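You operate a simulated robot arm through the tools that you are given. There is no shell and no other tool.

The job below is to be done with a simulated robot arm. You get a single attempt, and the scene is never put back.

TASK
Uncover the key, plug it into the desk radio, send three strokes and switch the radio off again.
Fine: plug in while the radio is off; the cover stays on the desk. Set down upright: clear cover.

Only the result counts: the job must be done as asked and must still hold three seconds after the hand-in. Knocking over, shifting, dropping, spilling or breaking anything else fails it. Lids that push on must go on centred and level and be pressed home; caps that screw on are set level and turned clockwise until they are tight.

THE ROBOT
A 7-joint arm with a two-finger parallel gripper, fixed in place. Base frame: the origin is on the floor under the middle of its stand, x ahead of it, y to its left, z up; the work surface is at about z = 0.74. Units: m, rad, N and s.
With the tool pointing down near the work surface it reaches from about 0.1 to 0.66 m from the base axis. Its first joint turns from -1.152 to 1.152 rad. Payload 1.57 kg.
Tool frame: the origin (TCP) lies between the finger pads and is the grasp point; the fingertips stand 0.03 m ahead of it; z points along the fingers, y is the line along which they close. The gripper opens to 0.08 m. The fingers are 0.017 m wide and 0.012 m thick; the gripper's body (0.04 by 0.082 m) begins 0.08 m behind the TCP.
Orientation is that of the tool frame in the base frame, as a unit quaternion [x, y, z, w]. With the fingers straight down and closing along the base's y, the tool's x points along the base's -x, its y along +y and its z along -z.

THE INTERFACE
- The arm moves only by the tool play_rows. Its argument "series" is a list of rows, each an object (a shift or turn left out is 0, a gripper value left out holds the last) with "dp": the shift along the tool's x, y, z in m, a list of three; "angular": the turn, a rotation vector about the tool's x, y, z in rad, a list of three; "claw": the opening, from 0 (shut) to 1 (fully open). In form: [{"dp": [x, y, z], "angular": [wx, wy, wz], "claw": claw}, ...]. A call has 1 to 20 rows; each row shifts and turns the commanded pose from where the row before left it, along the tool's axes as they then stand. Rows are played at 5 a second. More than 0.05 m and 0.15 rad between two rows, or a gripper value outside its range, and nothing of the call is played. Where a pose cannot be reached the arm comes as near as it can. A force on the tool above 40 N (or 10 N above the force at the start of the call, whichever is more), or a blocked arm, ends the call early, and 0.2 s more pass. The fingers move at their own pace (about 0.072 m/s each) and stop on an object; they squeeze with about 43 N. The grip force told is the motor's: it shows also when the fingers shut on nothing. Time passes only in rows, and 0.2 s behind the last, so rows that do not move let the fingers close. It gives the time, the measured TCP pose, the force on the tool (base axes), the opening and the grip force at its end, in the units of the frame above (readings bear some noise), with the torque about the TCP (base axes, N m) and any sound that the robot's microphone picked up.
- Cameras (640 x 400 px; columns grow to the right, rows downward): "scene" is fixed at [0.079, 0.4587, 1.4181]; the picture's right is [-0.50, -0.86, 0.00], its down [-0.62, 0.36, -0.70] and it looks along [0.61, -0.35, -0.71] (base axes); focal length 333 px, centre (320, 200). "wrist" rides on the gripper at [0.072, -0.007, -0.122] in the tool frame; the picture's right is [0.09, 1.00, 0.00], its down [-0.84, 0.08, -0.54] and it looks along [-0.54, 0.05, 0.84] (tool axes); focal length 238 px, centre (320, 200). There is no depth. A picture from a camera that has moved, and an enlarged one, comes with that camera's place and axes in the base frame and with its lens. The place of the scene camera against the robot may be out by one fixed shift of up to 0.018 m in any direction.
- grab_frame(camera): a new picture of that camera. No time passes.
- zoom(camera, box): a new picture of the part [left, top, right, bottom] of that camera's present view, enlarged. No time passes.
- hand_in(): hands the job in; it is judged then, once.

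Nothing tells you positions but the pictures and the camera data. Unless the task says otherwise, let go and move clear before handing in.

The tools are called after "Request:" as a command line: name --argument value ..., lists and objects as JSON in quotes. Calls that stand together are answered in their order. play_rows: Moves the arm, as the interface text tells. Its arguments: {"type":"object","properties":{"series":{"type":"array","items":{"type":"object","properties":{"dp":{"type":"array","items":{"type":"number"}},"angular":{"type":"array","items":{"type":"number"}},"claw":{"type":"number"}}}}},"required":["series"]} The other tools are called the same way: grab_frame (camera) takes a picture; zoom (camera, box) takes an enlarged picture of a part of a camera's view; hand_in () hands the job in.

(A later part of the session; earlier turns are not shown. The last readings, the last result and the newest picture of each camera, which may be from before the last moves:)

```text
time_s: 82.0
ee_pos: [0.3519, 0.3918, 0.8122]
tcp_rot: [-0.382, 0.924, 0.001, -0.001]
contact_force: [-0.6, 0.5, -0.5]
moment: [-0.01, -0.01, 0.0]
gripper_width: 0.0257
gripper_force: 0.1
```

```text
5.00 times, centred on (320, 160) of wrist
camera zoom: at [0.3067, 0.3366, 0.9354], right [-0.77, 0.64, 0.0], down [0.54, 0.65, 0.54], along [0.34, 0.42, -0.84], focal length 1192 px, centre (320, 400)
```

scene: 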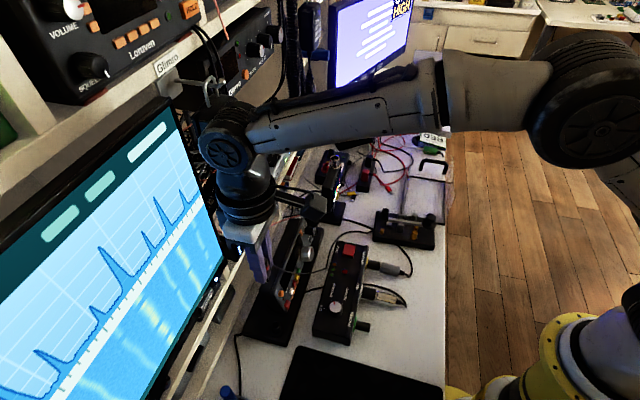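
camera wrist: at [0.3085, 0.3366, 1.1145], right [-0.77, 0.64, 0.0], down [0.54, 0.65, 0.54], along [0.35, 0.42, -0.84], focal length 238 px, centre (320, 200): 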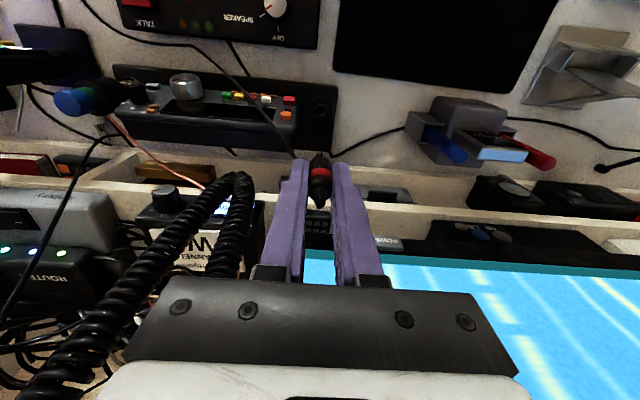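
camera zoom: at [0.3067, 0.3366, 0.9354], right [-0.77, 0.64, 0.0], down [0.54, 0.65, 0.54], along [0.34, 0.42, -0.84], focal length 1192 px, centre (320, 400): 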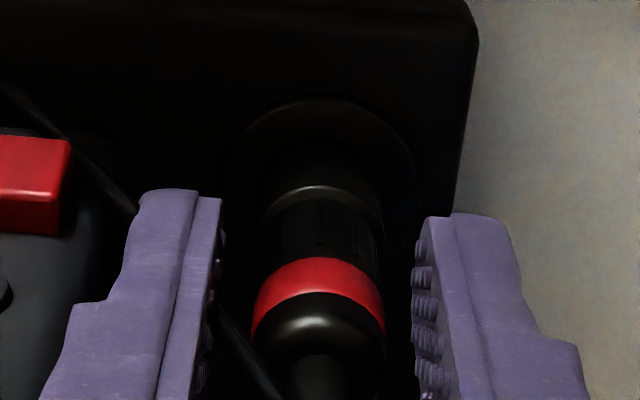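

Released cleanly and the plug stays in the socket. Now I'll rise clear and look at the radio.

Request:
play_rows --series '[{"dp": [0, 0, -0.01]}, {"dp": [0, 0, -0.02]}, {"dp": [0, 0, -0.03]}, {"dp": [0, 0, -0.04]}, {"dp": [0, 0, -0.03]}, {"dp": [0.03, 0, -0.01]}, {"dp": [0.03, 0, 0]}, {"dp": [0, 0, 0]}]'

Request:
grab_frame --camera "wrist"

Request:
zoom --camera "wrist" --box '[220, 70, 380, 170]'

Request:
zoom --camera "scene" --box '[230, 200, 350, 350]'

```text
time_s: 83.8
ee_pos: [0.3105, 0.3504, 0.9547]
tcp_rot: [-0.382, 0.924, 0.0, -0.001]
contact_force: [0.4, 0.3, -0.5]
moment: [0.01, 0.01, -0.01]
gripper_width: 0.0265
gripper_force: 0.1
```

```text
taken
camera wrist: at [0.2642, 0.2954, 1.0763], right [-0.77, 0.64, 0.0], down [0.54, 0.65, 0.54], along [0.35, 0.42, -0.84], focal length 238 px, centre (320, 200)
```

wrist: 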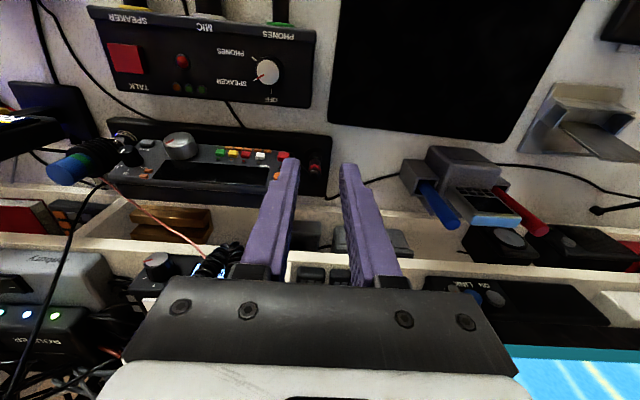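

```text
4.00 times, centred on (300, 120) of wrist
camera zoom: at [0.2642, 0.2954, 1.0763], right [-0.77, 0.64, 0.0], down [0.54, 0.65, 0.54], along [0.35, 0.42, -0.84], focal length 953 px, centre (400, 520)
```

zoom: 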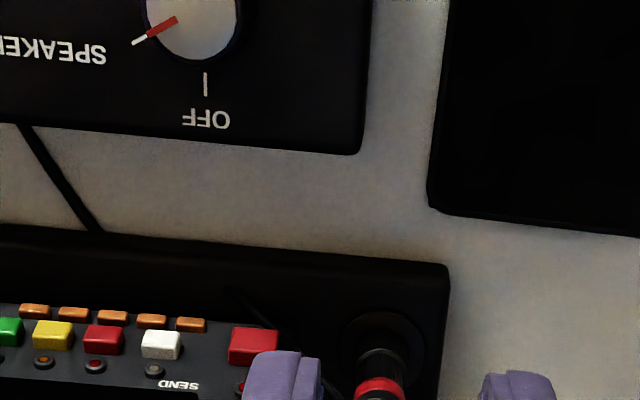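

```text
2.67 times, centred on (290, 275) of scene
camera zoom: at [0.0789, 0.4586, 1.4181], right [-0.5, -0.86, 0.0], down [-0.62, 0.36, -0.7], along [0.61, -0.35, -0.71], focal length 887 px, centre (400, 0)
```

zoom: 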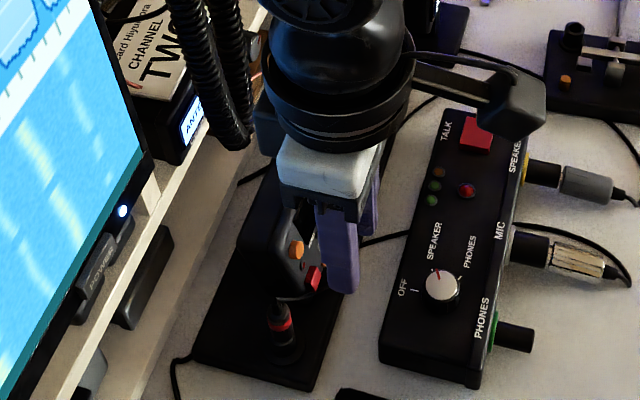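

The plug is standing in the radio's socket. The radio's panel is steep (about 75°) and lamps sit above their keys, so the red square with a lamp above it, near (0.374, 0.355, 0.792), should be power. I'll close the fingers, tilt the tool 30° and line up in front of it.

Request:
play_rows --series '[{"claw": 0}, {"dp": [0.014, -0.02, 0]}, {"dp": [0.013, -0.0216, 0]}, {"angular": [0, -0.131, 0]}, {"angular": [0, -0.131, 0]}, {"angular": [0, -0.131, 0]}, {"angular": [0, -0.1306, 0]}, {"dp": [0, 0, 0]}]'

Request:
grab_frame --camera "wrist"

Request:
zoom --camera "wrist" --box '[220, 100, 400, 220]'

Request:
grab_frame --camera "scene"

```text
time_s: 85.6
ee_pos: [0.3213, 0.3019, 0.9531]
tcp_rot: [-0.369, 0.893, 0.098, 0.239]
contact_force: [1.0, 0.7, 1.1]
moment: [-0.02, 0.03, 0.0]
gripper_width: 0.0001
gripper_force: 21.7
```

```text
taken
camera wrist: at [0.2382, 0.2098, 1.0237], right [-0.76, 0.65, -0.05], down [0.27, 0.38, 0.89], along [0.59, 0.66, -0.46], focal length 238 px, centre (320, 200)
```

wrist: 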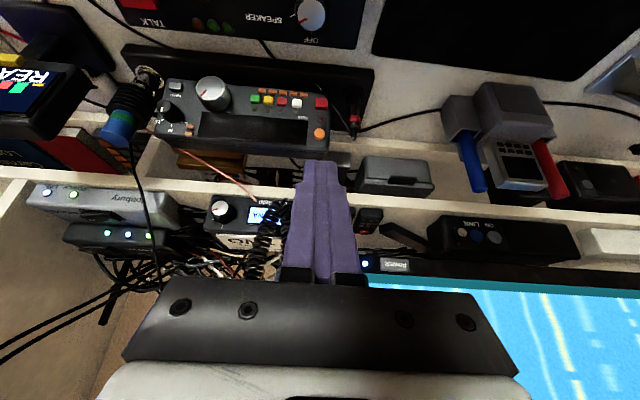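

```text
3.33 times, centred on (310, 160) of wrist
camera zoom: at [0.2382, 0.2098, 1.0237], right [-0.76, 0.65, -0.05], down [0.27, 0.38, 0.89], along [0.59, 0.66, -0.46], focal length 794 px, centre (353, 333)
```

zoom: 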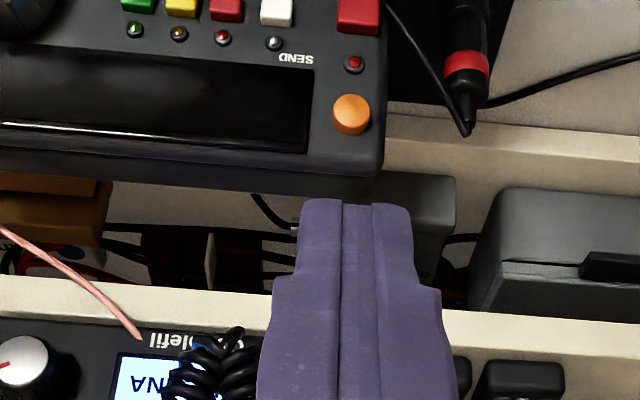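

```text
taken
```

scene: 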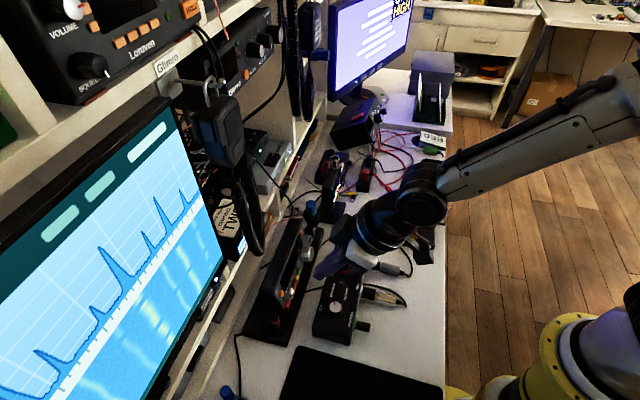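

From this angle I confirm the red key at (s 0.013, n 0.514, z 0.792), with the lamp above it and orange higher at z 0.830. I'll lower to just in front of the red key.

Request:
play_rows --series '[{"dp": [0.0093, 0, 0.0354]}, {"dp": [0.0093, 0, 0.0354]}, {"dp": [0.0093, 0, 0.0354]}, {"dp": [0.0092, 0, 0.0352]}, {"dp": [0, 0, 0]}]'

Request:
grab_frame --camera "wrist"

Request:
zoom --camera "wrist" --box '[250, 90, 390, 200]'

Request:
zoom --camera "scene" --box '[240, 220, 340, 330]'

```text
time_s: 86.8
ee_pos: [0.3473, 0.327, 0.8146]
tcp_rot: [-0.37, 0.893, 0.098, 0.239]
contact_force: [0.5, 0.4, 0.6]
moment: [0.03, 0.0, 0.01]
gripper_width: 0.0
gripper_force: 21.2
```

```text
taken
camera wrist: at [0.2652, 0.2363, 0.8837], right [-0.76, 0.65, -0.05], down [0.27, 0.38, 0.89], along [0.59, 0.66, -0.46], focal length 238 px, centre (320, 200)
```

wrist: 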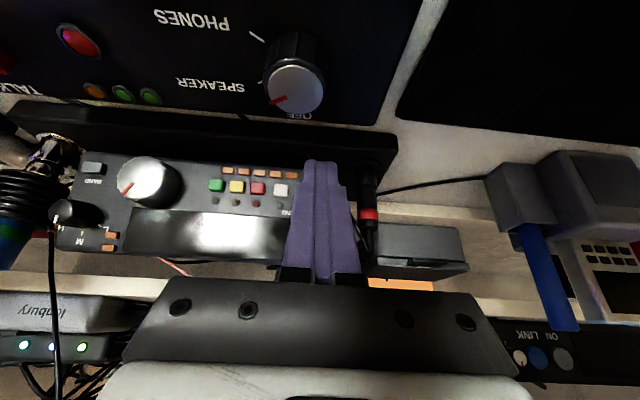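

```text
3.64 times, centred on (320, 145) of wrist
camera zoom: at [0.2652, 0.2363, 0.8837], right [-0.76, 0.65, -0.05], down [0.27, 0.38, 0.89], along [0.59, 0.66, -0.46], focal length 867 px, centre (320, 400)
```

zoom: 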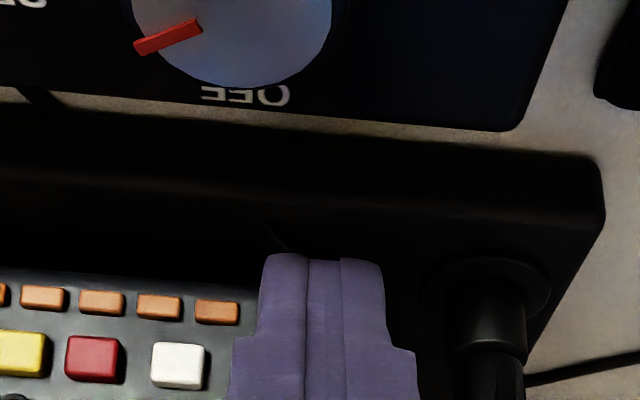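

```text
3.64 times, centred on (290, 275) of scene
camera zoom: at [0.079, 0.4587, 1.4181], right [-0.5, -0.86, 0.0], down [-0.62, 0.36, -0.7], along [0.61, -0.35, -0.71], focal length 1209 px, centre (429, -73)
```

zoom: 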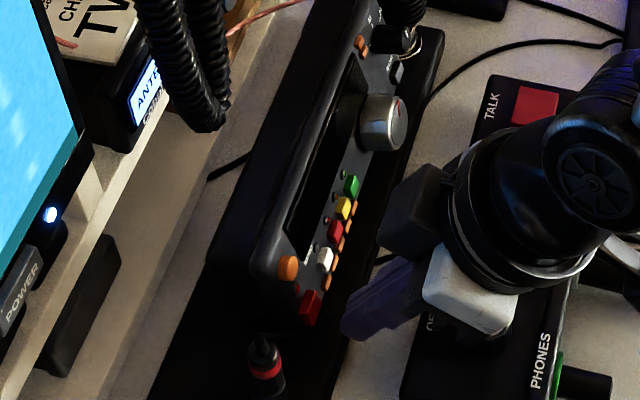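

The closed fingertips are centred in front of the red key, clear of the white key and the plug. I'll advance horizontally toward it in small steps.

Request:
play_rows --series '[{"dp": [-0.00433, 0, 0.0025]}, {"dp": [-0.00433, 0, 0.0025]}, {"dp": [0, 0, 0]}]'

Request:
zoom --camera "scene" --box '[255, 265, 315, 325]'

```text
time_s: 87.6
ee_pos: [0.3544, 0.3361, 0.8141]
tcp_rot: [-0.369, 0.893, 0.099, 0.238]
contact_force: [-0.1, 0.7, 0.3]
moment: [0.01, 0.01, 0.03]
gripper_width: 0.0
gripper_force: 21.1
```

```text
6.67 times, centred on (285, 295) of scene
camera zoom: at [0.079, 0.4587, 1.4181], right [-0.5, -0.86, 0.0], down [-0.62, 0.36, -0.7], along [0.61, -0.35, -0.71], focal length 2217 px, centre (553, -433)
```

zoom: 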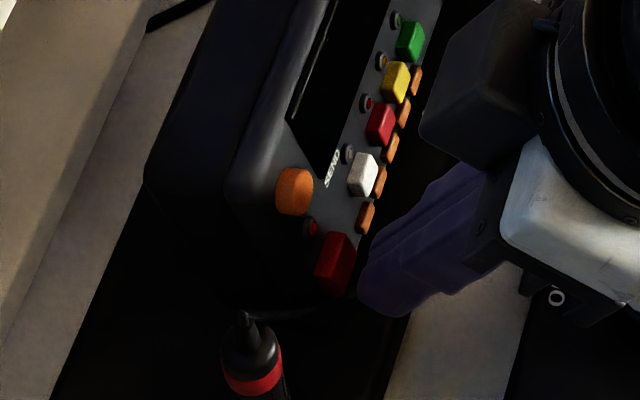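

About 3–5 mm remain. I'll press in 1.5 mm steps, watching force and sound.

Request:
play_rows --series '[{"dp": [-0.0026, 0, 0.0015]}, {"dp": [0, 0, 0]}]'

Request:
play_rows --series '[{"dp": [-0.0013, 0, 0.00075]}, {"dp": [0, 0, 0]}]'

Request:
play_rows --series '[{"dp": [-0.0013, 0, 0.00075]}, {"dp": [0, 0, 0]}]'

Request:
zoom --camera "scene" --box '[255, 265, 315, 325]'

```text
time_s: 88.2
ee_pos: [0.3571, 0.3373, 0.8141]
tcp_rot: [-0.37, 0.893, 0.098, 0.239]
contact_force: [-0.3, 0.4, -0.5]
moment: [-0.02, -0.03, 0.01]
gripper_width: 0.0003
gripper_force: 20.9
```

```text
time_s: 88.8
ee_pos: [0.358, 0.3386, 0.8131]
tcp_rot: [-0.37, 0.892, 0.099, 0.239]
contact_force: [0.2, -0.5, 0.1]
moment: [0.0, 0.01, 0.03]
gripper_width: 0.0003
gripper_force: 21.4
```

```text
time_s: 89.4
ee_pos: [0.3592, 0.3409, 0.8124]
tcp_rot: [-0.37, 0.893, 0.099, 0.238]
contact_force: [-2.6, -2.7, 0.3]
moment: [0.0, 0.05, -0.03]
gripper_width: 0.0
gripper_force: 20.8
heard: click
```

```text
6.67 times, centred on (285, 295) of scene
camera zoom: at [0.0789, 0.4586, 1.4181], right [-0.5, -0.86, 0.0], down [-0.62, 0.36, -0.7], along [0.61, -0.35, -0.71], focal length 2217 px, centre (553, -433)
```

zoom: 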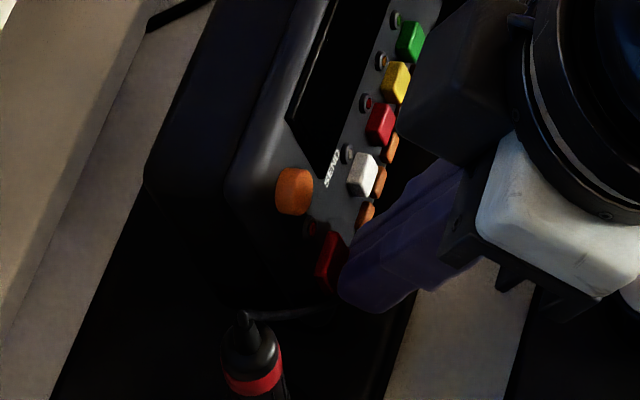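

A click was heard as the key went in. I'll back off and look at the lamp and display.

Request:
play_rows --series '[{"dp": [0.005, 0, -0.003]}, {"dp": [0.01, 0, -0.006]}, {"dp": [0.013, 0, -0.0075]}, {"dp": [0, 0, 0]}]'

Request:
zoom --camera "scene" --box '[255, 255, 325, 325]'

Request:
grab_frame --camera "wrist"

Request:
zoom --camera "wrist" --box '[200, 130, 320, 210]'

```text
time_s: 90.4
ee_pos: [0.3373, 0.3159, 0.8145]
tcp_rot: [-0.369, 0.893, 0.099, 0.238]
contact_force: [0.3, -0.6, 0.2]
moment: [-0.01, 0.05, 0.04]
gripper_width: 0.0
gripper_force: 20.9
```

```text
5.71 times, centred on (290, 290) of scene
camera zoom: at [0.079, 0.4587, 1.4181], right [-0.5, -0.86, 0.0], down [-0.62, 0.36, -0.7], along [0.61, -0.35, -0.71], focal length 1900 px, centre (491, -314)
```

zoom: 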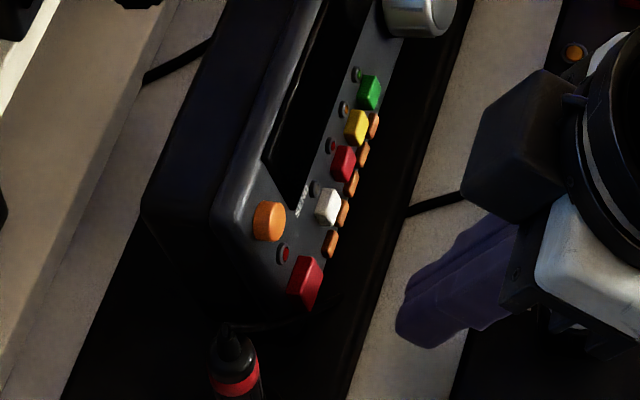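

```text
taken
camera wrist: at [0.2539, 0.2252, 0.8836], right [-0.76, 0.65, -0.05], down [0.27, 0.38, 0.89], along [0.59, 0.66, -0.46], focal length 238 px, centre (320, 200)
```

wrist: 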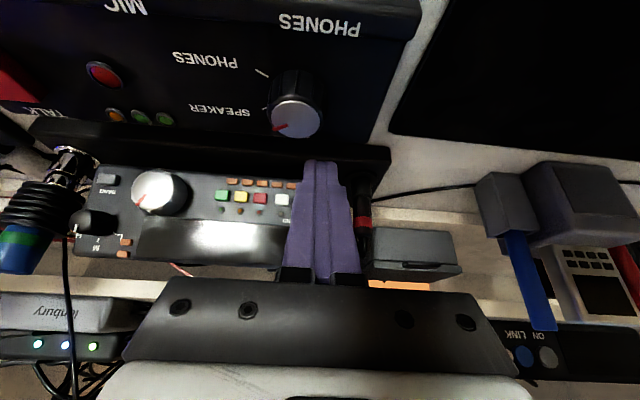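

```text
5.00 times, centred on (260, 170) of wrist
camera zoom: at [0.2539, 0.2252, 0.8836], right [-0.76, 0.65, -0.05], down [0.27, 0.38, 0.89], along [0.59, 0.66, -0.46], focal length 1192 px, centre (620, 350)
```

zoom: 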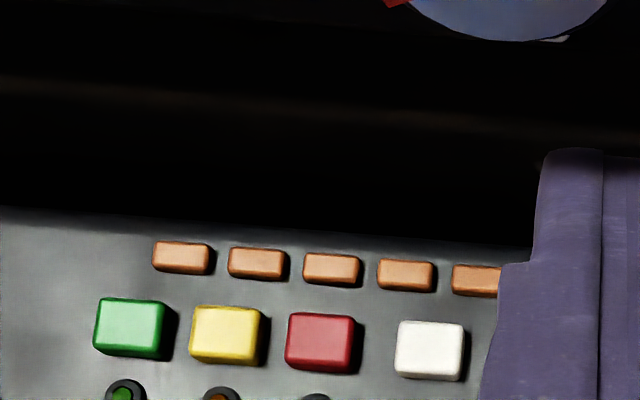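

I need a clear view of the lamp and display. I'll raise the arm away so that it doesn't shade the panel, then zoom in.

Request:
play_rows --series '[{"dp": [0, 0, -0.04]}, {"dp": [0, 0, -0.04]}, {"dp": [0, 0, -0.04]}, {"dp": [0, 0.03, 0]}, {"dp": [0, 0.03, 0]}, {"dp": [0, 0, 0]}]'

Request:
grab_frame --camera "wrist"

Request:
zoom --camera "wrist" --box '[180, 80, 330, 180]'

Request:
zoom --camera "scene" --box '[265, 270, 305, 310]'

```text
time_s: 91.8
ee_pos: [0.2531, 0.319, 0.9174]
tcp_rot: [-0.369, 0.893, 0.098, 0.238]
contact_force: [0.3, -0.9, 0.4]
moment: [0.0, -0.02, -0.04]
gripper_width: 0.0
gripper_force: 21.1
```

```text
taken
camera wrist: at [0.1698, 0.2265, 0.9869], right [-0.76, 0.65, -0.05], down [0.27, 0.38, 0.89], along [0.59, 0.66, -0.46], focal length 238 px, centre (320, 200)
```

wrist: 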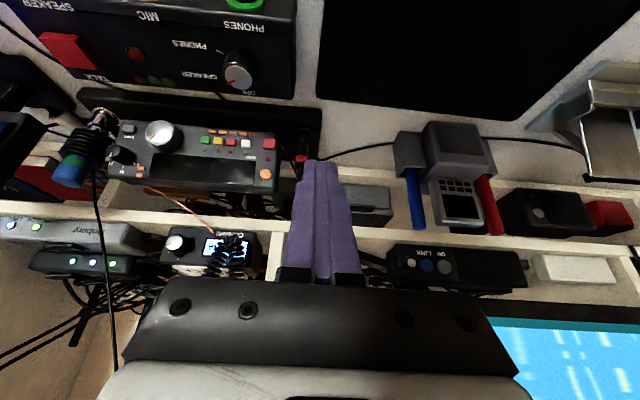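

```text
4.00 times, centred on (255, 130) of wrist
camera zoom: at [0.1698, 0.2265, 0.9869], right [-0.76, 0.65, -0.05], down [0.27, 0.38, 0.89], along [0.59, 0.66, -0.46], focal length 953 px, centre (580, 480)
```

zoom: 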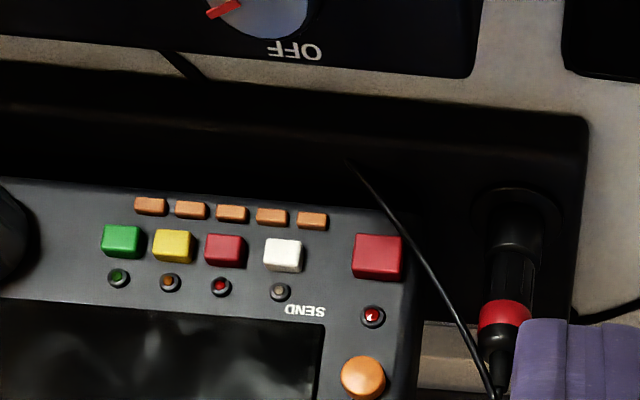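

```text
10.00 times, centred on (285, 290) of scene
camera zoom: at [0.0789, 0.4587, 1.4181], right [-0.5, -0.86, 0.0], down [-0.62, 0.36, -0.7], along [0.61, -0.35, -0.71], focal length 3326 px, centre (670, -700)
```

zoom: 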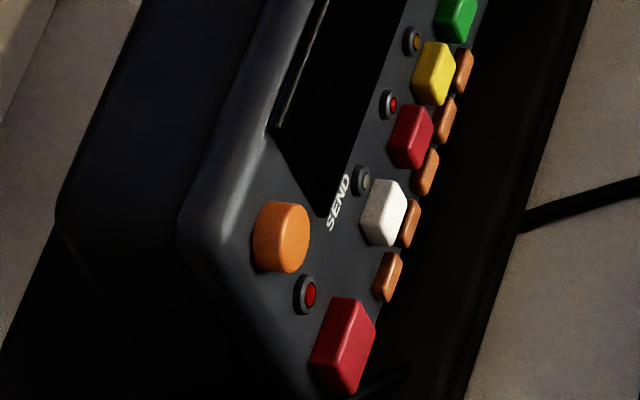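

Request:
zoom --camera "wrist" --box '[262, 150, 282, 164]'

Request:
zoom --camera "wrist" --box '[220, 140, 250, 160]'

Request:
zoom --camera "wrist" --box '[100, 110, 300, 200]'

Request:
zoom --camera "scene" --box '[285, 290, 300, 305]'

```text
16.00 times, centred on (272, 157) of wrist
camera zoom: at [0.1698, 0.2265, 0.9869], right [-0.76, 0.65, -0.05], down [0.27, 0.38, 0.89], along [0.59, 0.66, -0.46], focal length 3814 px, centre (1088, 888)
```

zoom: 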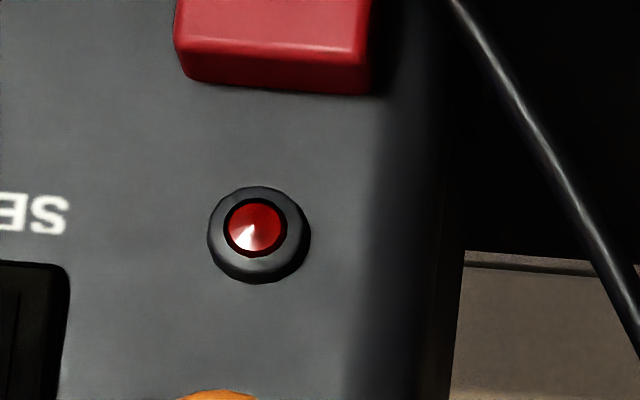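

```text
16.00 times, centred on (235, 150) of wrist
camera zoom: at [0.1698, 0.2265, 0.9869], right [-0.76, 0.65, -0.05], down [0.27, 0.38, 0.89], along [0.59, 0.66, -0.46], focal length 3814 px, centre (1680, 1000)
```

zoom: 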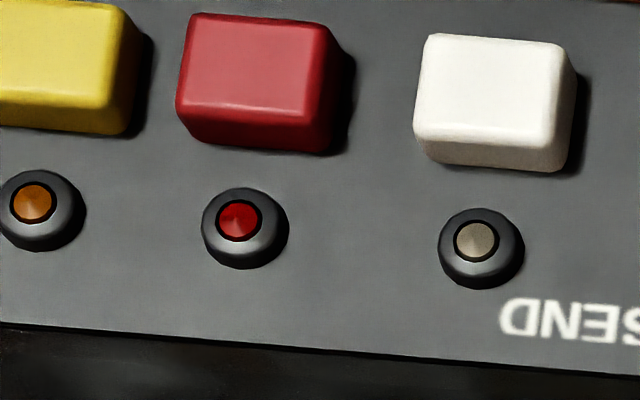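

```text
3.20 times, centred on (200, 155) of wrist
camera zoom: at [0.1698, 0.2265, 0.9869], right [-0.76, 0.65, -0.05], down [0.27, 0.38, 0.89], along [0.59, 0.66, -0.46], focal length 763 px, centre (704, 344)
```

zoom: 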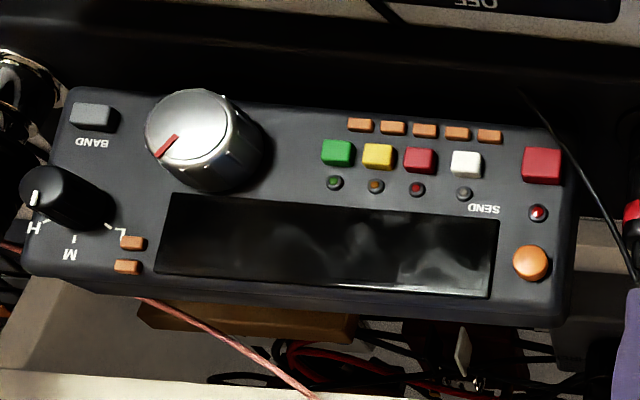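

```text
16.00 times, centred on (292, 298) of scene
camera zoom: at [0.0789, 0.4587, 1.4181], right [-0.5, -0.86, 0.0], down [-0.62, 0.36, -0.7], along [0.61, -0.35, -0.71], focal length 5321 px, centre (760, -1360)
```

zoom: 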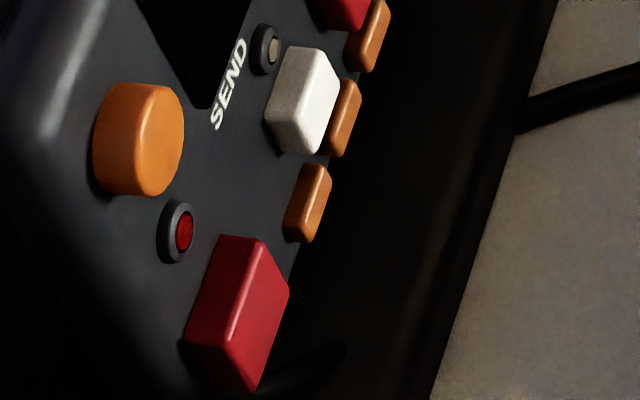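

The lamp looked brighter in my earlier pictures than it does now, so the radio may have been on and my press may have switched it off. To be sure, I'll press again the same way and compare the lamp in identical views.

Request:
play_rows --series '[{"dp": [0, -0.03, 0]}, {"dp": [0, -0.03, 0]}, {"dp": [0, 0, 0.04]}, {"dp": [0, 0, 0.04]}, {"dp": [0, 0, 0.04]}, {"dp": [-0.013, 0, 0.0075]}, {"dp": [-0.008, 0, 0.0048]}, {"dp": [0, 0, 0]}]'

Request:
play_rows --series '[{"dp": [-0.003, 0, 0.0018]}, {"dp": [-0.0026, 0, 0.0015]}, {"dp": [-0.0014, 0, 0.0008]}, {"dp": [0, 0, 0]}]'

Request:
zoom --camera "scene" --box '[285, 290, 300, 305]'

```text
time_s: 93.6
ee_pos: [0.3545, 0.3349, 0.8146]
tcp_rot: [-0.37, 0.893, 0.099, 0.238]
contact_force: [0.6, 0.2, -0.7]
moment: [0.04, 0.0, -0.01]
gripper_width: 0.0
gripper_force: 21.5
```

```text
time_s: 94.6
ee_pos: [0.3597, 0.3395, 0.8124]
tcp_rot: [-0.369, 0.893, 0.099, 0.238]
contact_force: [-1.9, -3.3, 1.0]
moment: [-0.08, 0.01, 0.0]
gripper_width: 0.0
gripper_force: 21.4
heard: click
```

```text
16.00 times, centred on (292, 298) of scene
camera zoom: at [0.0789, 0.4586, 1.4181], right [-0.5, -0.86, 0.0], down [-0.62, 0.36, -0.7], along [0.61, -0.35, -0.71], focal length 5321 px, centre (760, -1360)
```

zoom: 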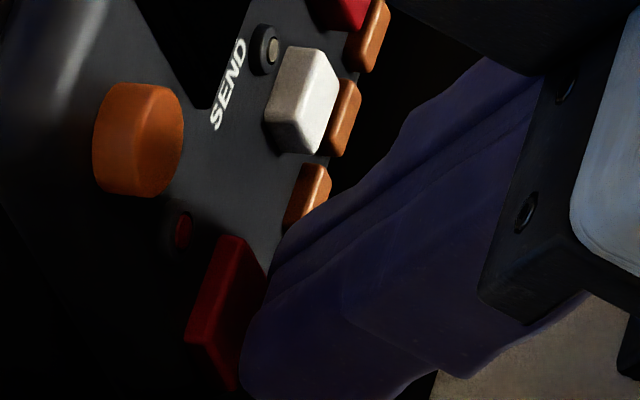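

Request:
play_rows --series '[{"dp": [0.005, 0, -0.003]}, {"dp": [0.01, 0, -0.006]}, {"dp": [0.013, 0, -0.0074]}, {"dp": [0, 0, -0.04]}, {"dp": [0, 0, -0.04]}, {"dp": [0, 0, -0.04]}, {"dp": [0, 0.03, 0]}, {"dp": [0, 0.03, 0]}, {"dp": [0, 0, 0]}]'

Request:
zoom --camera "scene" --box '[285, 290, 300, 305]'

Request:
zoom --camera "wrist" --box '[262, 150, 282, 164]'

Request:
zoom --camera "wrist" --box '[100, 110, 300, 200]'

```text
time_s: 96.6
ee_pos: [0.2506, 0.3178, 0.9176]
tcp_rot: [-0.369, 0.893, 0.098, 0.238]
contact_force: [-0.1, 0.1, -0.3]
moment: [0.03, 0.0, 0.01]
gripper_width: 0.0
gripper_force: 22.0
```

```text
16.00 times, centred on (292, 298) of scene
camera zoom: at [0.0789, 0.4587, 1.4181], right [-0.5, -0.86, 0.0], down [-0.62, 0.36, -0.7], along [0.61, -0.35, -0.71], focal length 5321 px, centre (760, -1360)
```

zoom: 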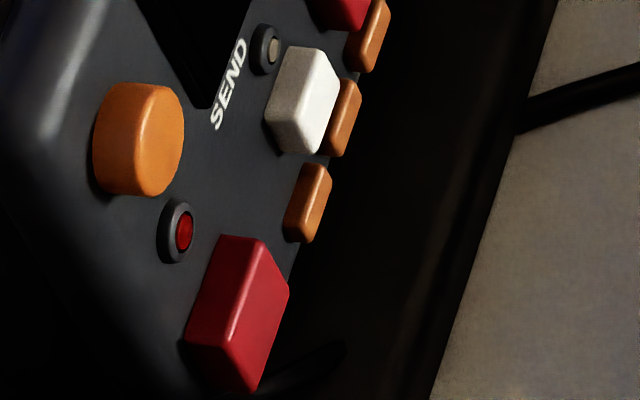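

```text
16.00 times, centred on (272, 157) of wrist
camera zoom: at [0.1685, 0.2265, 0.988], right [-0.76, 0.65, -0.05], down [0.27, 0.38, 0.89], along [0.59, 0.66, -0.46], focal length 3814 px, centre (1088, 888)
```

zoom: 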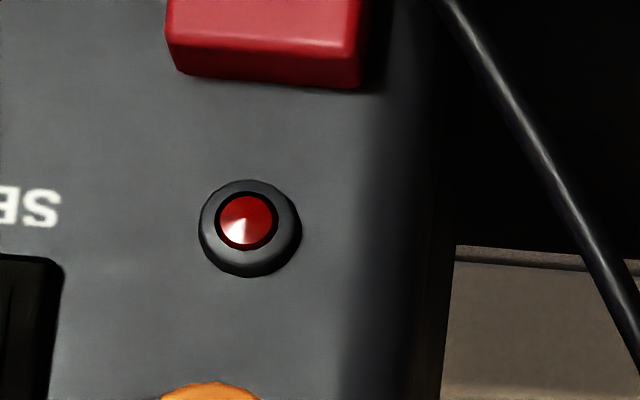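

```text
3.20 times, centred on (200, 155) of wrist
camera zoom: at [0.1685, 0.2265, 0.988], right [-0.76, 0.65, -0.05], down [0.27, 0.38, 0.89], along [0.59, 0.66, -0.46], focal length 763 px, centre (704, 344)
```

zoom: 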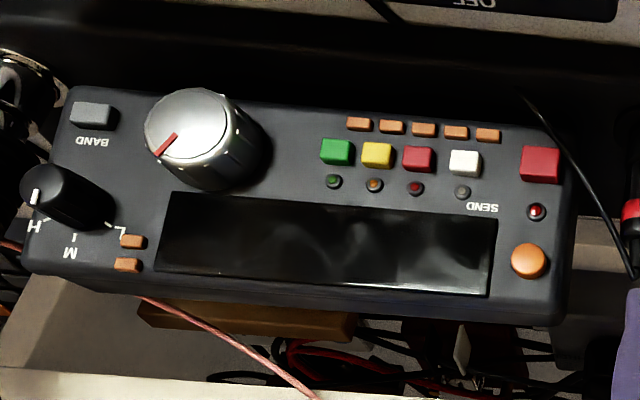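

Request:
zoom --camera "scene" --box '[255, 290, 295, 330]'

Request:
zoom --camera "wrist" --box '[20, 20, 300, 120]'

Request:
grab_frame --camera "scene"

```text
10.00 times, centred on (275, 310) of scene
camera zoom: at [0.0789, 0.4587, 1.4181], right [-0.5, -0.86, 0.0], down [-0.62, 0.36, -0.7], along [0.61, -0.35, -0.71], focal length 3326 px, centre (770, -900)
```

zoom: 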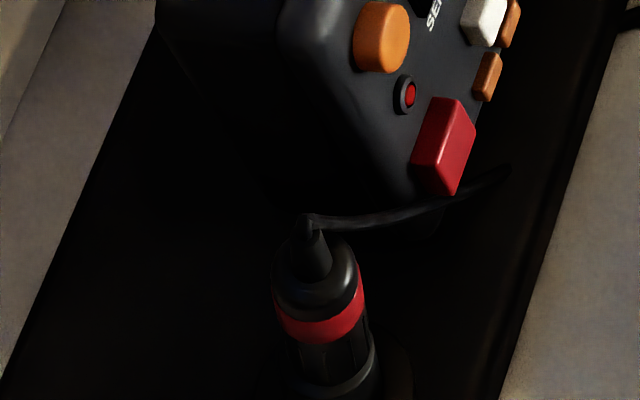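

```text
2.29 times, centred on (160, 70) of wrist
camera zoom: at [0.1685, 0.2265, 0.988], right [-0.76, 0.65, -0.05], down [0.27, 0.38, 0.89], along [0.59, 0.66, -0.46], focal length 545 px, centre (686, 497)
```

zoom: 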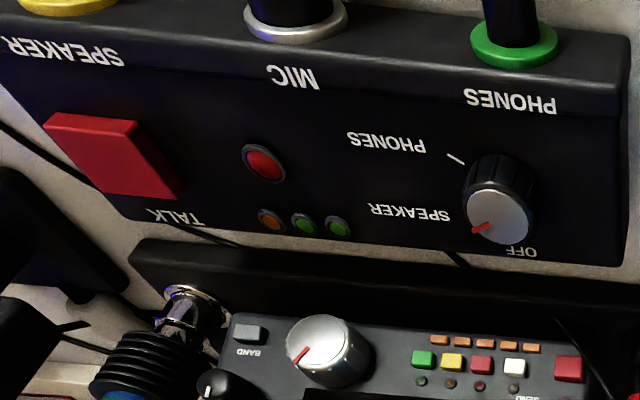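

```text
taken
```

scene: 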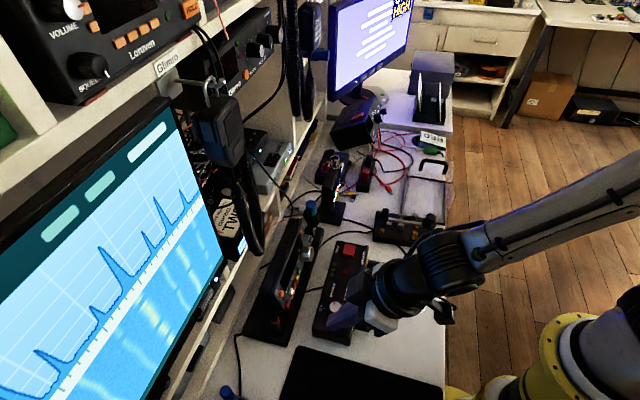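

The red key only clicks: the lamp and display look identical before and after, so it isn't the power switch (or it does nothing visible). The other candidate on the radio is the orange round button at (s 0.013, n 0.525, z 0.830), so I'll line up on that.

Request:
play_rows --series '[{"dp": [0, -0.03, 0]}, {"dp": [0, -0.0305, 0]}, {"dp": [-0.0092, 0, 0.0244]}, {"dp": [-0.0092, 0, 0.0244]}, {"dp": [-0.0092, 0, 0.0243]}, {"dp": [-0.0093, 0, 0.0243]}, {"dp": [0, 0, 0]}]'

Request:
zoom --camera "scene" --box '[255, 265, 315, 325]'

Request:
zoom --camera "wrist" --box '[250, 100, 390, 220]'

```text
time_s: 98.2
ee_pos: [0.3529, 0.3311, 0.8529]
tcp_rot: [-0.369, 0.893, 0.099, 0.239]
contact_force: [-0.1, -0.2, -0.2]
moment: [0.02, -0.01, -0.02]
gripper_width: 0.0003
gripper_force: 20.9
```

```text
6.67 times, centred on (285, 295) of scene
camera zoom: at [0.079, 0.4587, 1.4181], right [-0.5, -0.86, 0.0], down [-0.62, 0.36, -0.7], along [0.61, -0.35, -0.71], focal length 2217 px, centre (553, -433)
```

zoom: 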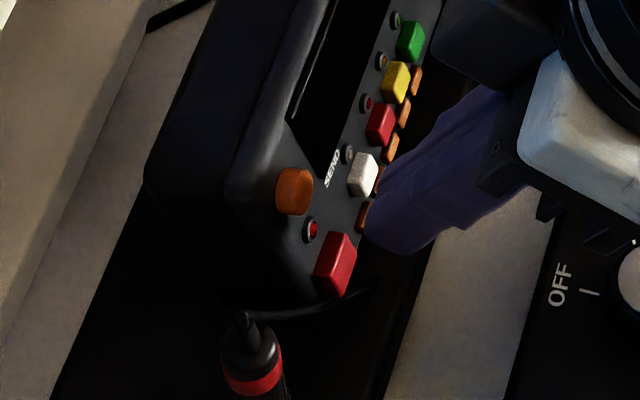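

```text
3.33 times, centred on (320, 160) of wrist
camera zoom: at [0.2702, 0.2395, 0.9219], right [-0.76, 0.65, -0.05], down [0.27, 0.38, 0.89], along [0.59, 0.66, -0.46], focal length 794 px, centre (320, 333)
```

zoom: 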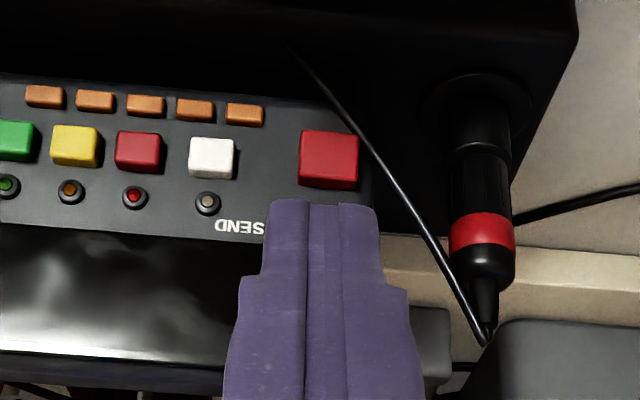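

The fingertips are centred in front of the orange button and clear of the red key. I'll advance in small steps until it clicks.

Request:
play_rows --series '[{"dp": [-0.0061, 0, 0.0035]}, {"dp": [-0.0061, 0, 0.0035]}, {"dp": [0, 0, 0]}]'

Request:
play_rows --series '[{"dp": [-0.0017, 0, 0.001]}, {"dp": [0, 0, 0]}]'

Request:
play_rows --series '[{"dp": [-0.0013, 0, 0.00075]}, {"dp": [0, 0, 0]}]'

Request:
zoom --camera "scene" --box '[255, 265, 315, 325]'

```text
time_s: 99.0
ee_pos: [0.362, 0.3428, 0.8531]
tcp_rot: [-0.37, 0.893, 0.099, 0.238]
contact_force: [0.5, -0.3, -0.4]
moment: [0.01, 0.0, -0.01]
gripper_width: 0.0001
gripper_force: 21.4
```

```text
time_s: 99.6
ee_pos: [0.3644, 0.3418, 0.8514]
tcp_rot: [-0.369, 0.893, 0.098, 0.239]
contact_force: [0.9, 0.5, 0.5]
moment: [0.01, 0.01, 0.0]
gripper_width: 0.0
gripper_force: 21.5
```

```text
time_s: 100.2
ee_pos: [0.364, 0.3433, 0.8519]
tcp_rot: [-0.369, 0.893, 0.098, 0.238]
contact_force: [-0.9, 0.0, 0.6]
moment: [0.01, -0.02, 0.0]
gripper_width: 0.0
gripper_force: 21.3
```

```text
6.67 times, centred on (285, 295) of scene
camera zoom: at [0.079, 0.4587, 1.4181], right [-0.5, -0.86, 0.0], down [-0.62, 0.36, -0.7], along [0.61, -0.35, -0.71], focal length 2217 px, centre (553, -433)
```

zoom: 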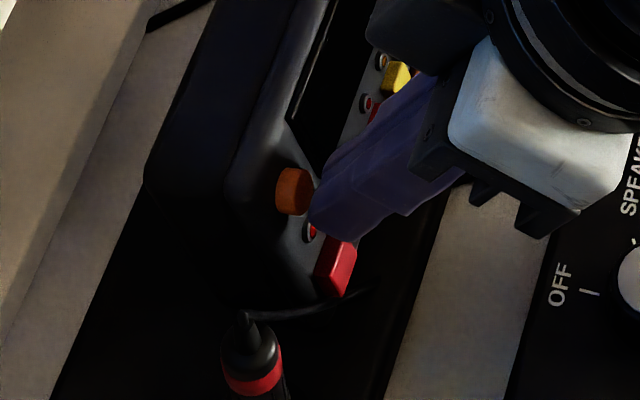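

Very close now. I'll continue in 1.5 mm steps.

Request:
play_rows --series '[{"dp": [-0.0013, 0, 0.00075]}, {"dp": [0, 0, 0]}]'

Request:
play_rows --series '[{"dp": [-0.0013, 0, 0.00075]}, {"dp": [0, 0, 0]}]'

Request:
play_rows --series '[{"dp": [-0.0009, 0, 0.0005]}, {"dp": [0, 0, 0]}]'

Request:
zoom --camera "scene" --box '[255, 265, 315, 325]'

```text
time_s: 100.8
ee_pos: [0.3654, 0.3453, 0.8511]
tcp_rot: [-0.369, 0.893, 0.099, 0.238]
contact_force: [0.2, -0.4, 0.5]
moment: [-0.05, -0.03, 0.02]
gripper_width: 0.0
gripper_force: 21.2
```

```text
time_s: 101.4
ee_pos: [0.3658, 0.3449, 0.8507]
tcp_rot: [-0.369, 0.893, 0.098, 0.238]
contact_force: [-0.1, -2.8, 1.2]
moment: [-0.02, -0.01, -0.02]
gripper_width: 0.0001
gripper_force: 21.2
heard: click
```

```text
time_s: 102.0
ee_pos: [0.3667, 0.3465, 0.8504]
tcp_rot: [-0.369, 0.893, 0.099, 0.237]
contact_force: [-2.1, -4.2, 1.0]
moment: [-0.1, 0.06, -0.03]
gripper_width: 0.0
gripper_force: 21.8
```

```text
6.67 times, centred on (285, 295) of scene
camera zoom: at [0.0789, 0.4585, 1.4181], right [-0.5, -0.86, 0.0], down [-0.62, 0.36, -0.7], along [0.61, -0.35, -0.71], focal length 2217 px, centre (553, -433)
```

zoom: 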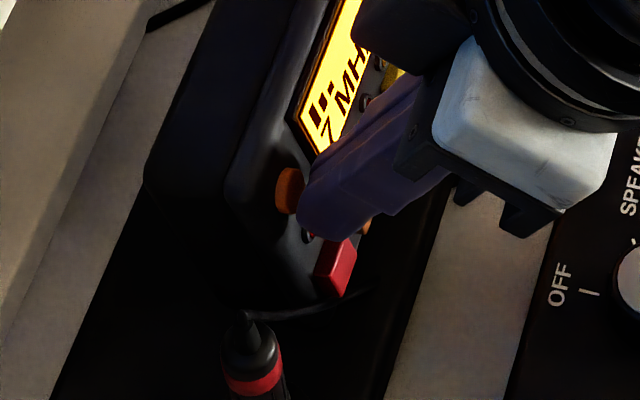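

The display lit up ("7 MH…"), so the orange button is the power switch and the radio is now on. I'll back off and check that it stays on.

Request:
play_rows --series '[{"dp": [0.005, 0, -0.003]}, {"dp": [0.01, 0, -0.006]}, {"dp": [0.013, 0, -0.0074]}, {"dp": [0, 0, -0.04]}, {"dp": [0, 0, -0.04]}, {"dp": [0, 0, -0.03]}, {"dp": [0, 0, 0]}]'

Request:
grab_frame --camera "wrist"

Request:
zoom --camera "wrist" --box '[150, 60, 350, 180]'

Request:
zoom --camera "scene" --box '[255, 225, 335, 325]'

```text
time_s: 103.6
ee_pos: [0.3045, 0.2834, 0.9478]
tcp_rot: [-0.369, 0.893, 0.099, 0.238]
contact_force: [-0.1, 0.3, 1.0]
moment: [-0.01, 0.03, 0.0]
gripper_width: 0.0
gripper_force: 21.7
```

```text
taken
camera wrist: at [0.2225, 0.192, 1.0175], right [-0.76, 0.65, -0.04], down [0.27, 0.38, 0.89], along [0.59, 0.66, -0.46], focal length 238 px, centre (320, 200)
```

wrist: 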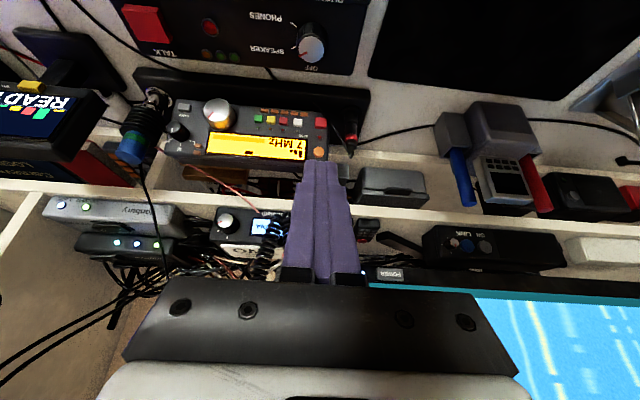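

```text
3.20 times, centred on (250, 120) of wrist
camera zoom: at [0.2225, 0.192, 1.0175], right [-0.76, 0.65, -0.04], down [0.27, 0.38, 0.89], along [0.59, 0.66, -0.46], focal length 763 px, centre (544, 456)
```

zoom: 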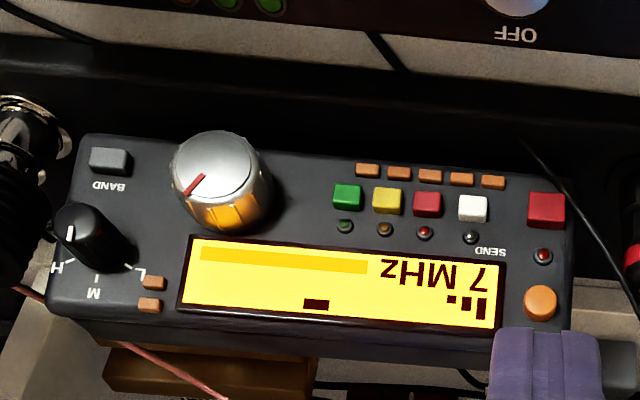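

```text
4.00 times, centred on (295, 275) of scene
camera zoom: at [0.0789, 0.4586, 1.4181], right [-0.5, -0.86, 0.0], down [-0.62, 0.36, -0.7], along [0.61, -0.35, -0.71], focal length 1330 px, centre (420, -100)
```

zoom: 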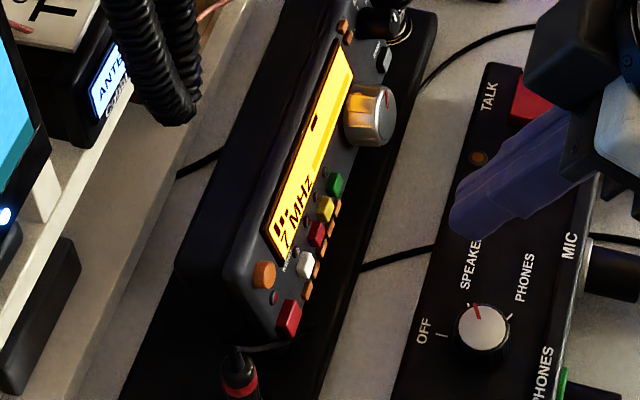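

The radio is on and showing 7 MHz. Next I'll straighten the tool and move above the key's knob, near (0.391, -0.037, 0.81), to send the strokes.

Request:
play_rows --series '[{"angular": [0, 0.131, 0]}, {"angular": [0, 0.131, 0]}, {"angular": [0, 0.131, 0]}, {"angular": [0, 0.1306, 0]}, {"dp": [0.0206, -0.0359, -0.01]}, {"dp": [0.0206, -0.0359, 0]}, {"dp": [0.0206, -0.0359, 0]}, {"dp": [0.0206, -0.0359, 0]}, {"dp": [0.0206, -0.0359, 0]}, {"dp": [0.0206, -0.0359, 0]}, {"dp": [0.0206, -0.0359, 0]}, {"dp": [0.0206, -0.0359, 0]}, {"dp": [0, 0, 0]}]'

Request:
grab_frame --camera "wrist"

Request:
zoom --camera "wrist" --box '[270, 60, 370, 180]'

Request:
zoom --camera "scene" --box '[360, 150, 460, 260]'

```text
time_s: 106.4
ee_pos: [0.3921, -0.0371, 0.9565]
tcp_rot: [-0.382, 0.924, 0.002, -0.001]
contact_force: [-0.5, -0.2, -0.3]
moment: [0.01, 0.02, 0.01]
gripper_width: 0.0001
gripper_force: 21.7
```

```text
taken
camera wrist: at [0.3466, -0.0934, 1.0782], right [-0.77, 0.64, 0.0], down [0.54, 0.65, 0.54], along [0.34, 0.42, -0.84], focal length 238 px, centre (320, 200)
```

wrist: 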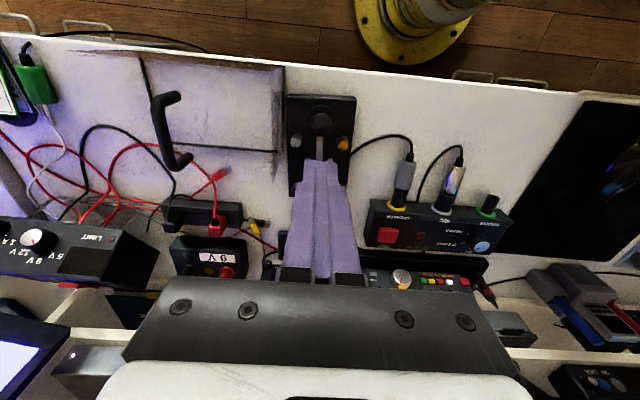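

```text
3.33 times, centred on (320, 120) of wrist
camera zoom: at [0.3466, -0.0934, 1.0782], right [-0.77, 0.64, 0.0], down [0.54, 0.65, 0.54], along [0.34, 0.42, -0.84], focal length 794 px, centre (320, 467)
```

zoom: 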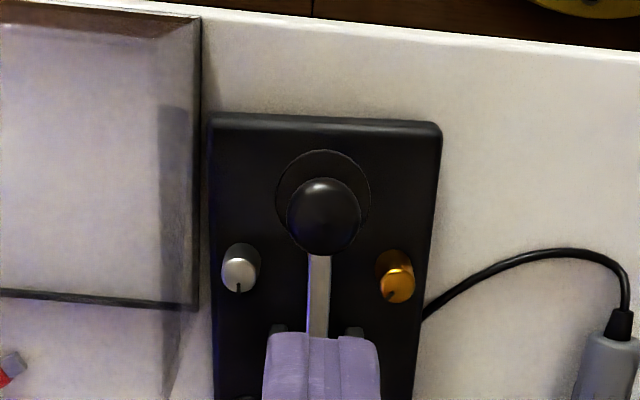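

```text
3.64 times, centred on (410, 205) of scene
camera zoom: at [0.079, 0.4586, 1.4181], right [-0.5, -0.86, 0.0], down [-0.62, 0.36, -0.7], along [0.61, -0.35, -0.71], focal length 1209 px, centre (-7, 182)
```

zoom: 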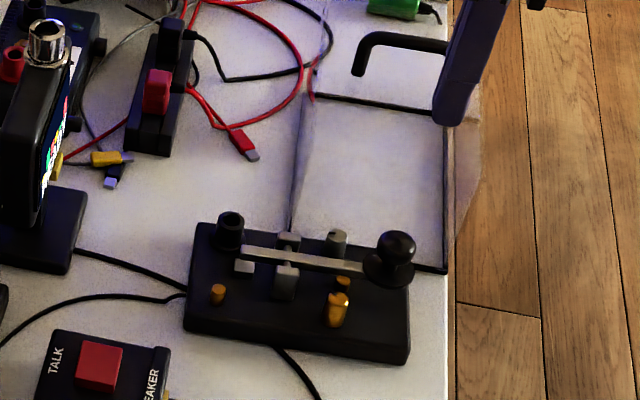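

The tool is exactly over the knob. I'll descend close, then press slowly and listen for a stroke.

Request:
play_rows --series '[{"dp": [0, 0, 0.03]}, {"dp": [0, 0, 0.03]}, {"dp": [0, 0, 0.03]}, {"dp": [0, 0, 0.008]}, {"dp": [0, 0, 0]}]'

Request:
zoom --camera "scene" --box '[380, 180, 450, 250]'

Request:
zoom --camera "wrist" --box '[270, 100, 370, 200]'

```text
time_s: 107.6
ee_pos: [0.3927, -0.0348, 0.8587]
tcp_rot: [-0.382, 0.924, -0.001, -0.001]
contact_force: [0.1, 0.3, 0.3]
moment: [0.01, -0.04, -0.01]
gripper_width: 0.0001
gripper_force: 21.4
```

```text
5.71 times, centred on (415, 215) of scene
camera zoom: at [0.079, 0.4587, 1.4181], right [-0.5, -0.86, 0.0], down [-0.62, 0.36, -0.7], along [0.61, -0.35, -0.71], focal length 1900 px, centre (-223, 114)
```

zoom: 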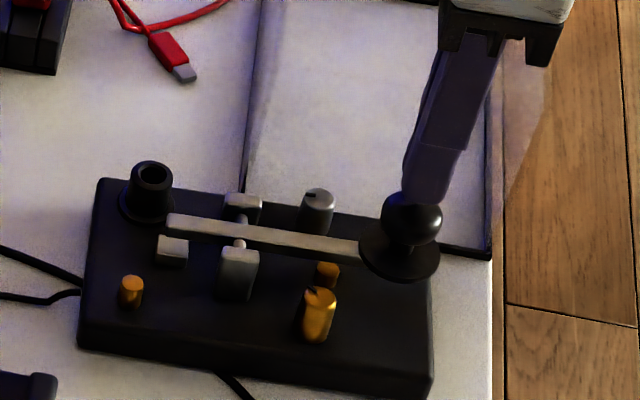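

```text
4.00 times, centred on (320, 150) of wrist
camera zoom: at [0.3467, -0.0912, 0.9808], right [-0.77, 0.64, 0.0], down [0.54, 0.65, 0.54], along [0.34, 0.42, -0.84], focal length 953 px, centre (320, 400)
```

zoom: 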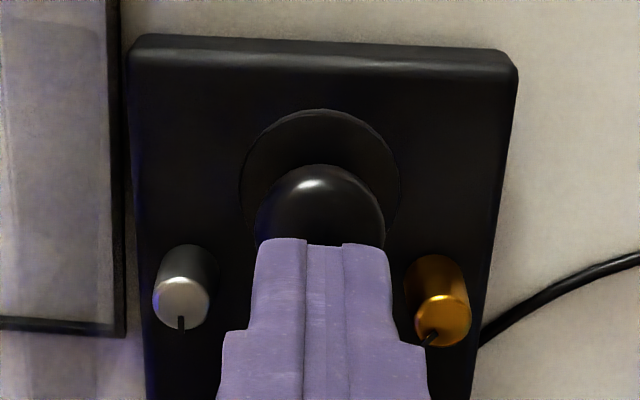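

The tips are just above the knob. I'll press down in 1.5–2 mm steps.

Request:
play_rows --series '[{"dp": [0, 0, 0.002]}, {"dp": [0, 0, 0.002]}, {"dp": [0, 0, 0]}]'

Request:
play_rows --series '[{"dp": [0, 0, 0.0015]}, {"dp": [0, 0, 0]}]'

Request:
play_rows --series '[{"dp": [0, 0, 0.0015]}, {"dp": [0, 0, 0]}]'

```text
time_s: 108.4
ee_pos: [0.3914, -0.0353, 0.8543]
tcp_rot: [-0.383, 0.924, -0.001, 0.0]
contact_force: [-0.6, -1.4, 0.1]
moment: [-0.02, 0.02, 0.01]
gripper_width: 0.0
gripper_force: 21.6
```

```text
time_s: 109.0
ee_pos: [0.3922, -0.0346, 0.8537]
tcp_rot: [-0.383, 0.924, 0.0, -0.001]
contact_force: [0.0, -0.1, -0.2]
moment: [0.0, 0.0, 0.0]
gripper_width: 0.0
gripper_force: 21.6
```

```text
time_s: 109.6
ee_pos: [0.3917, -0.0347, 0.8529]
tcp_rot: [-0.383, 0.924, 0.0, -0.001]
contact_force: [0.1, 0.7, -0.6]
moment: [0.02, 0.02, -0.02]
gripper_width: 0.0
gripper_force: 21.7
```

Request:
play_rows --series '[{"dp": [0, 0, 0.0015]}, {"dp": [0, 0, 0]}]'

Request:
play_rows --series '[{"dp": [0, 0, 0.001]}, {"dp": [0, 0, 0]}]'

Request:
zoom --camera "scene" --box '[395, 190, 445, 240]'

```text
time_s: 110.2
ee_pos: [0.3917, -0.0334, 0.8509]
tcp_rot: [-0.383, 0.924, 0.0, -0.001]
contact_force: [-0.4, 0.4, -0.5]
moment: [-0.03, -0.03, -0.01]
gripper_width: 0.0
gripper_force: 21.4
```

```text
time_s: 110.8
ee_pos: [0.3918, -0.0348, 0.8494]
tcp_rot: [-0.382, 0.924, 0.0, -0.001]
contact_force: [0.5, -0.4, -0.2]
moment: [0.0, 0.05, -0.02]
gripper_width: 0.0
gripper_force: 20.6
```

```text
8.00 times, centred on (420, 215) of scene
camera zoom: at [0.079, 0.4587, 1.4181], right [-0.5, -0.86, 0.0], down [-0.62, 0.36, -0.7], along [0.61, -0.35, -0.71], focal length 2660 px, centre (-480, 80)
```

zoom: 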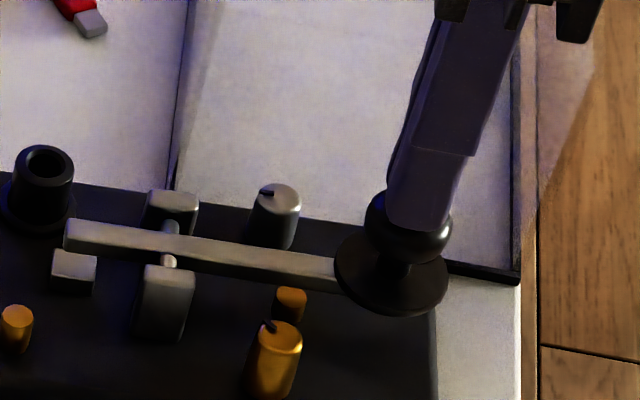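

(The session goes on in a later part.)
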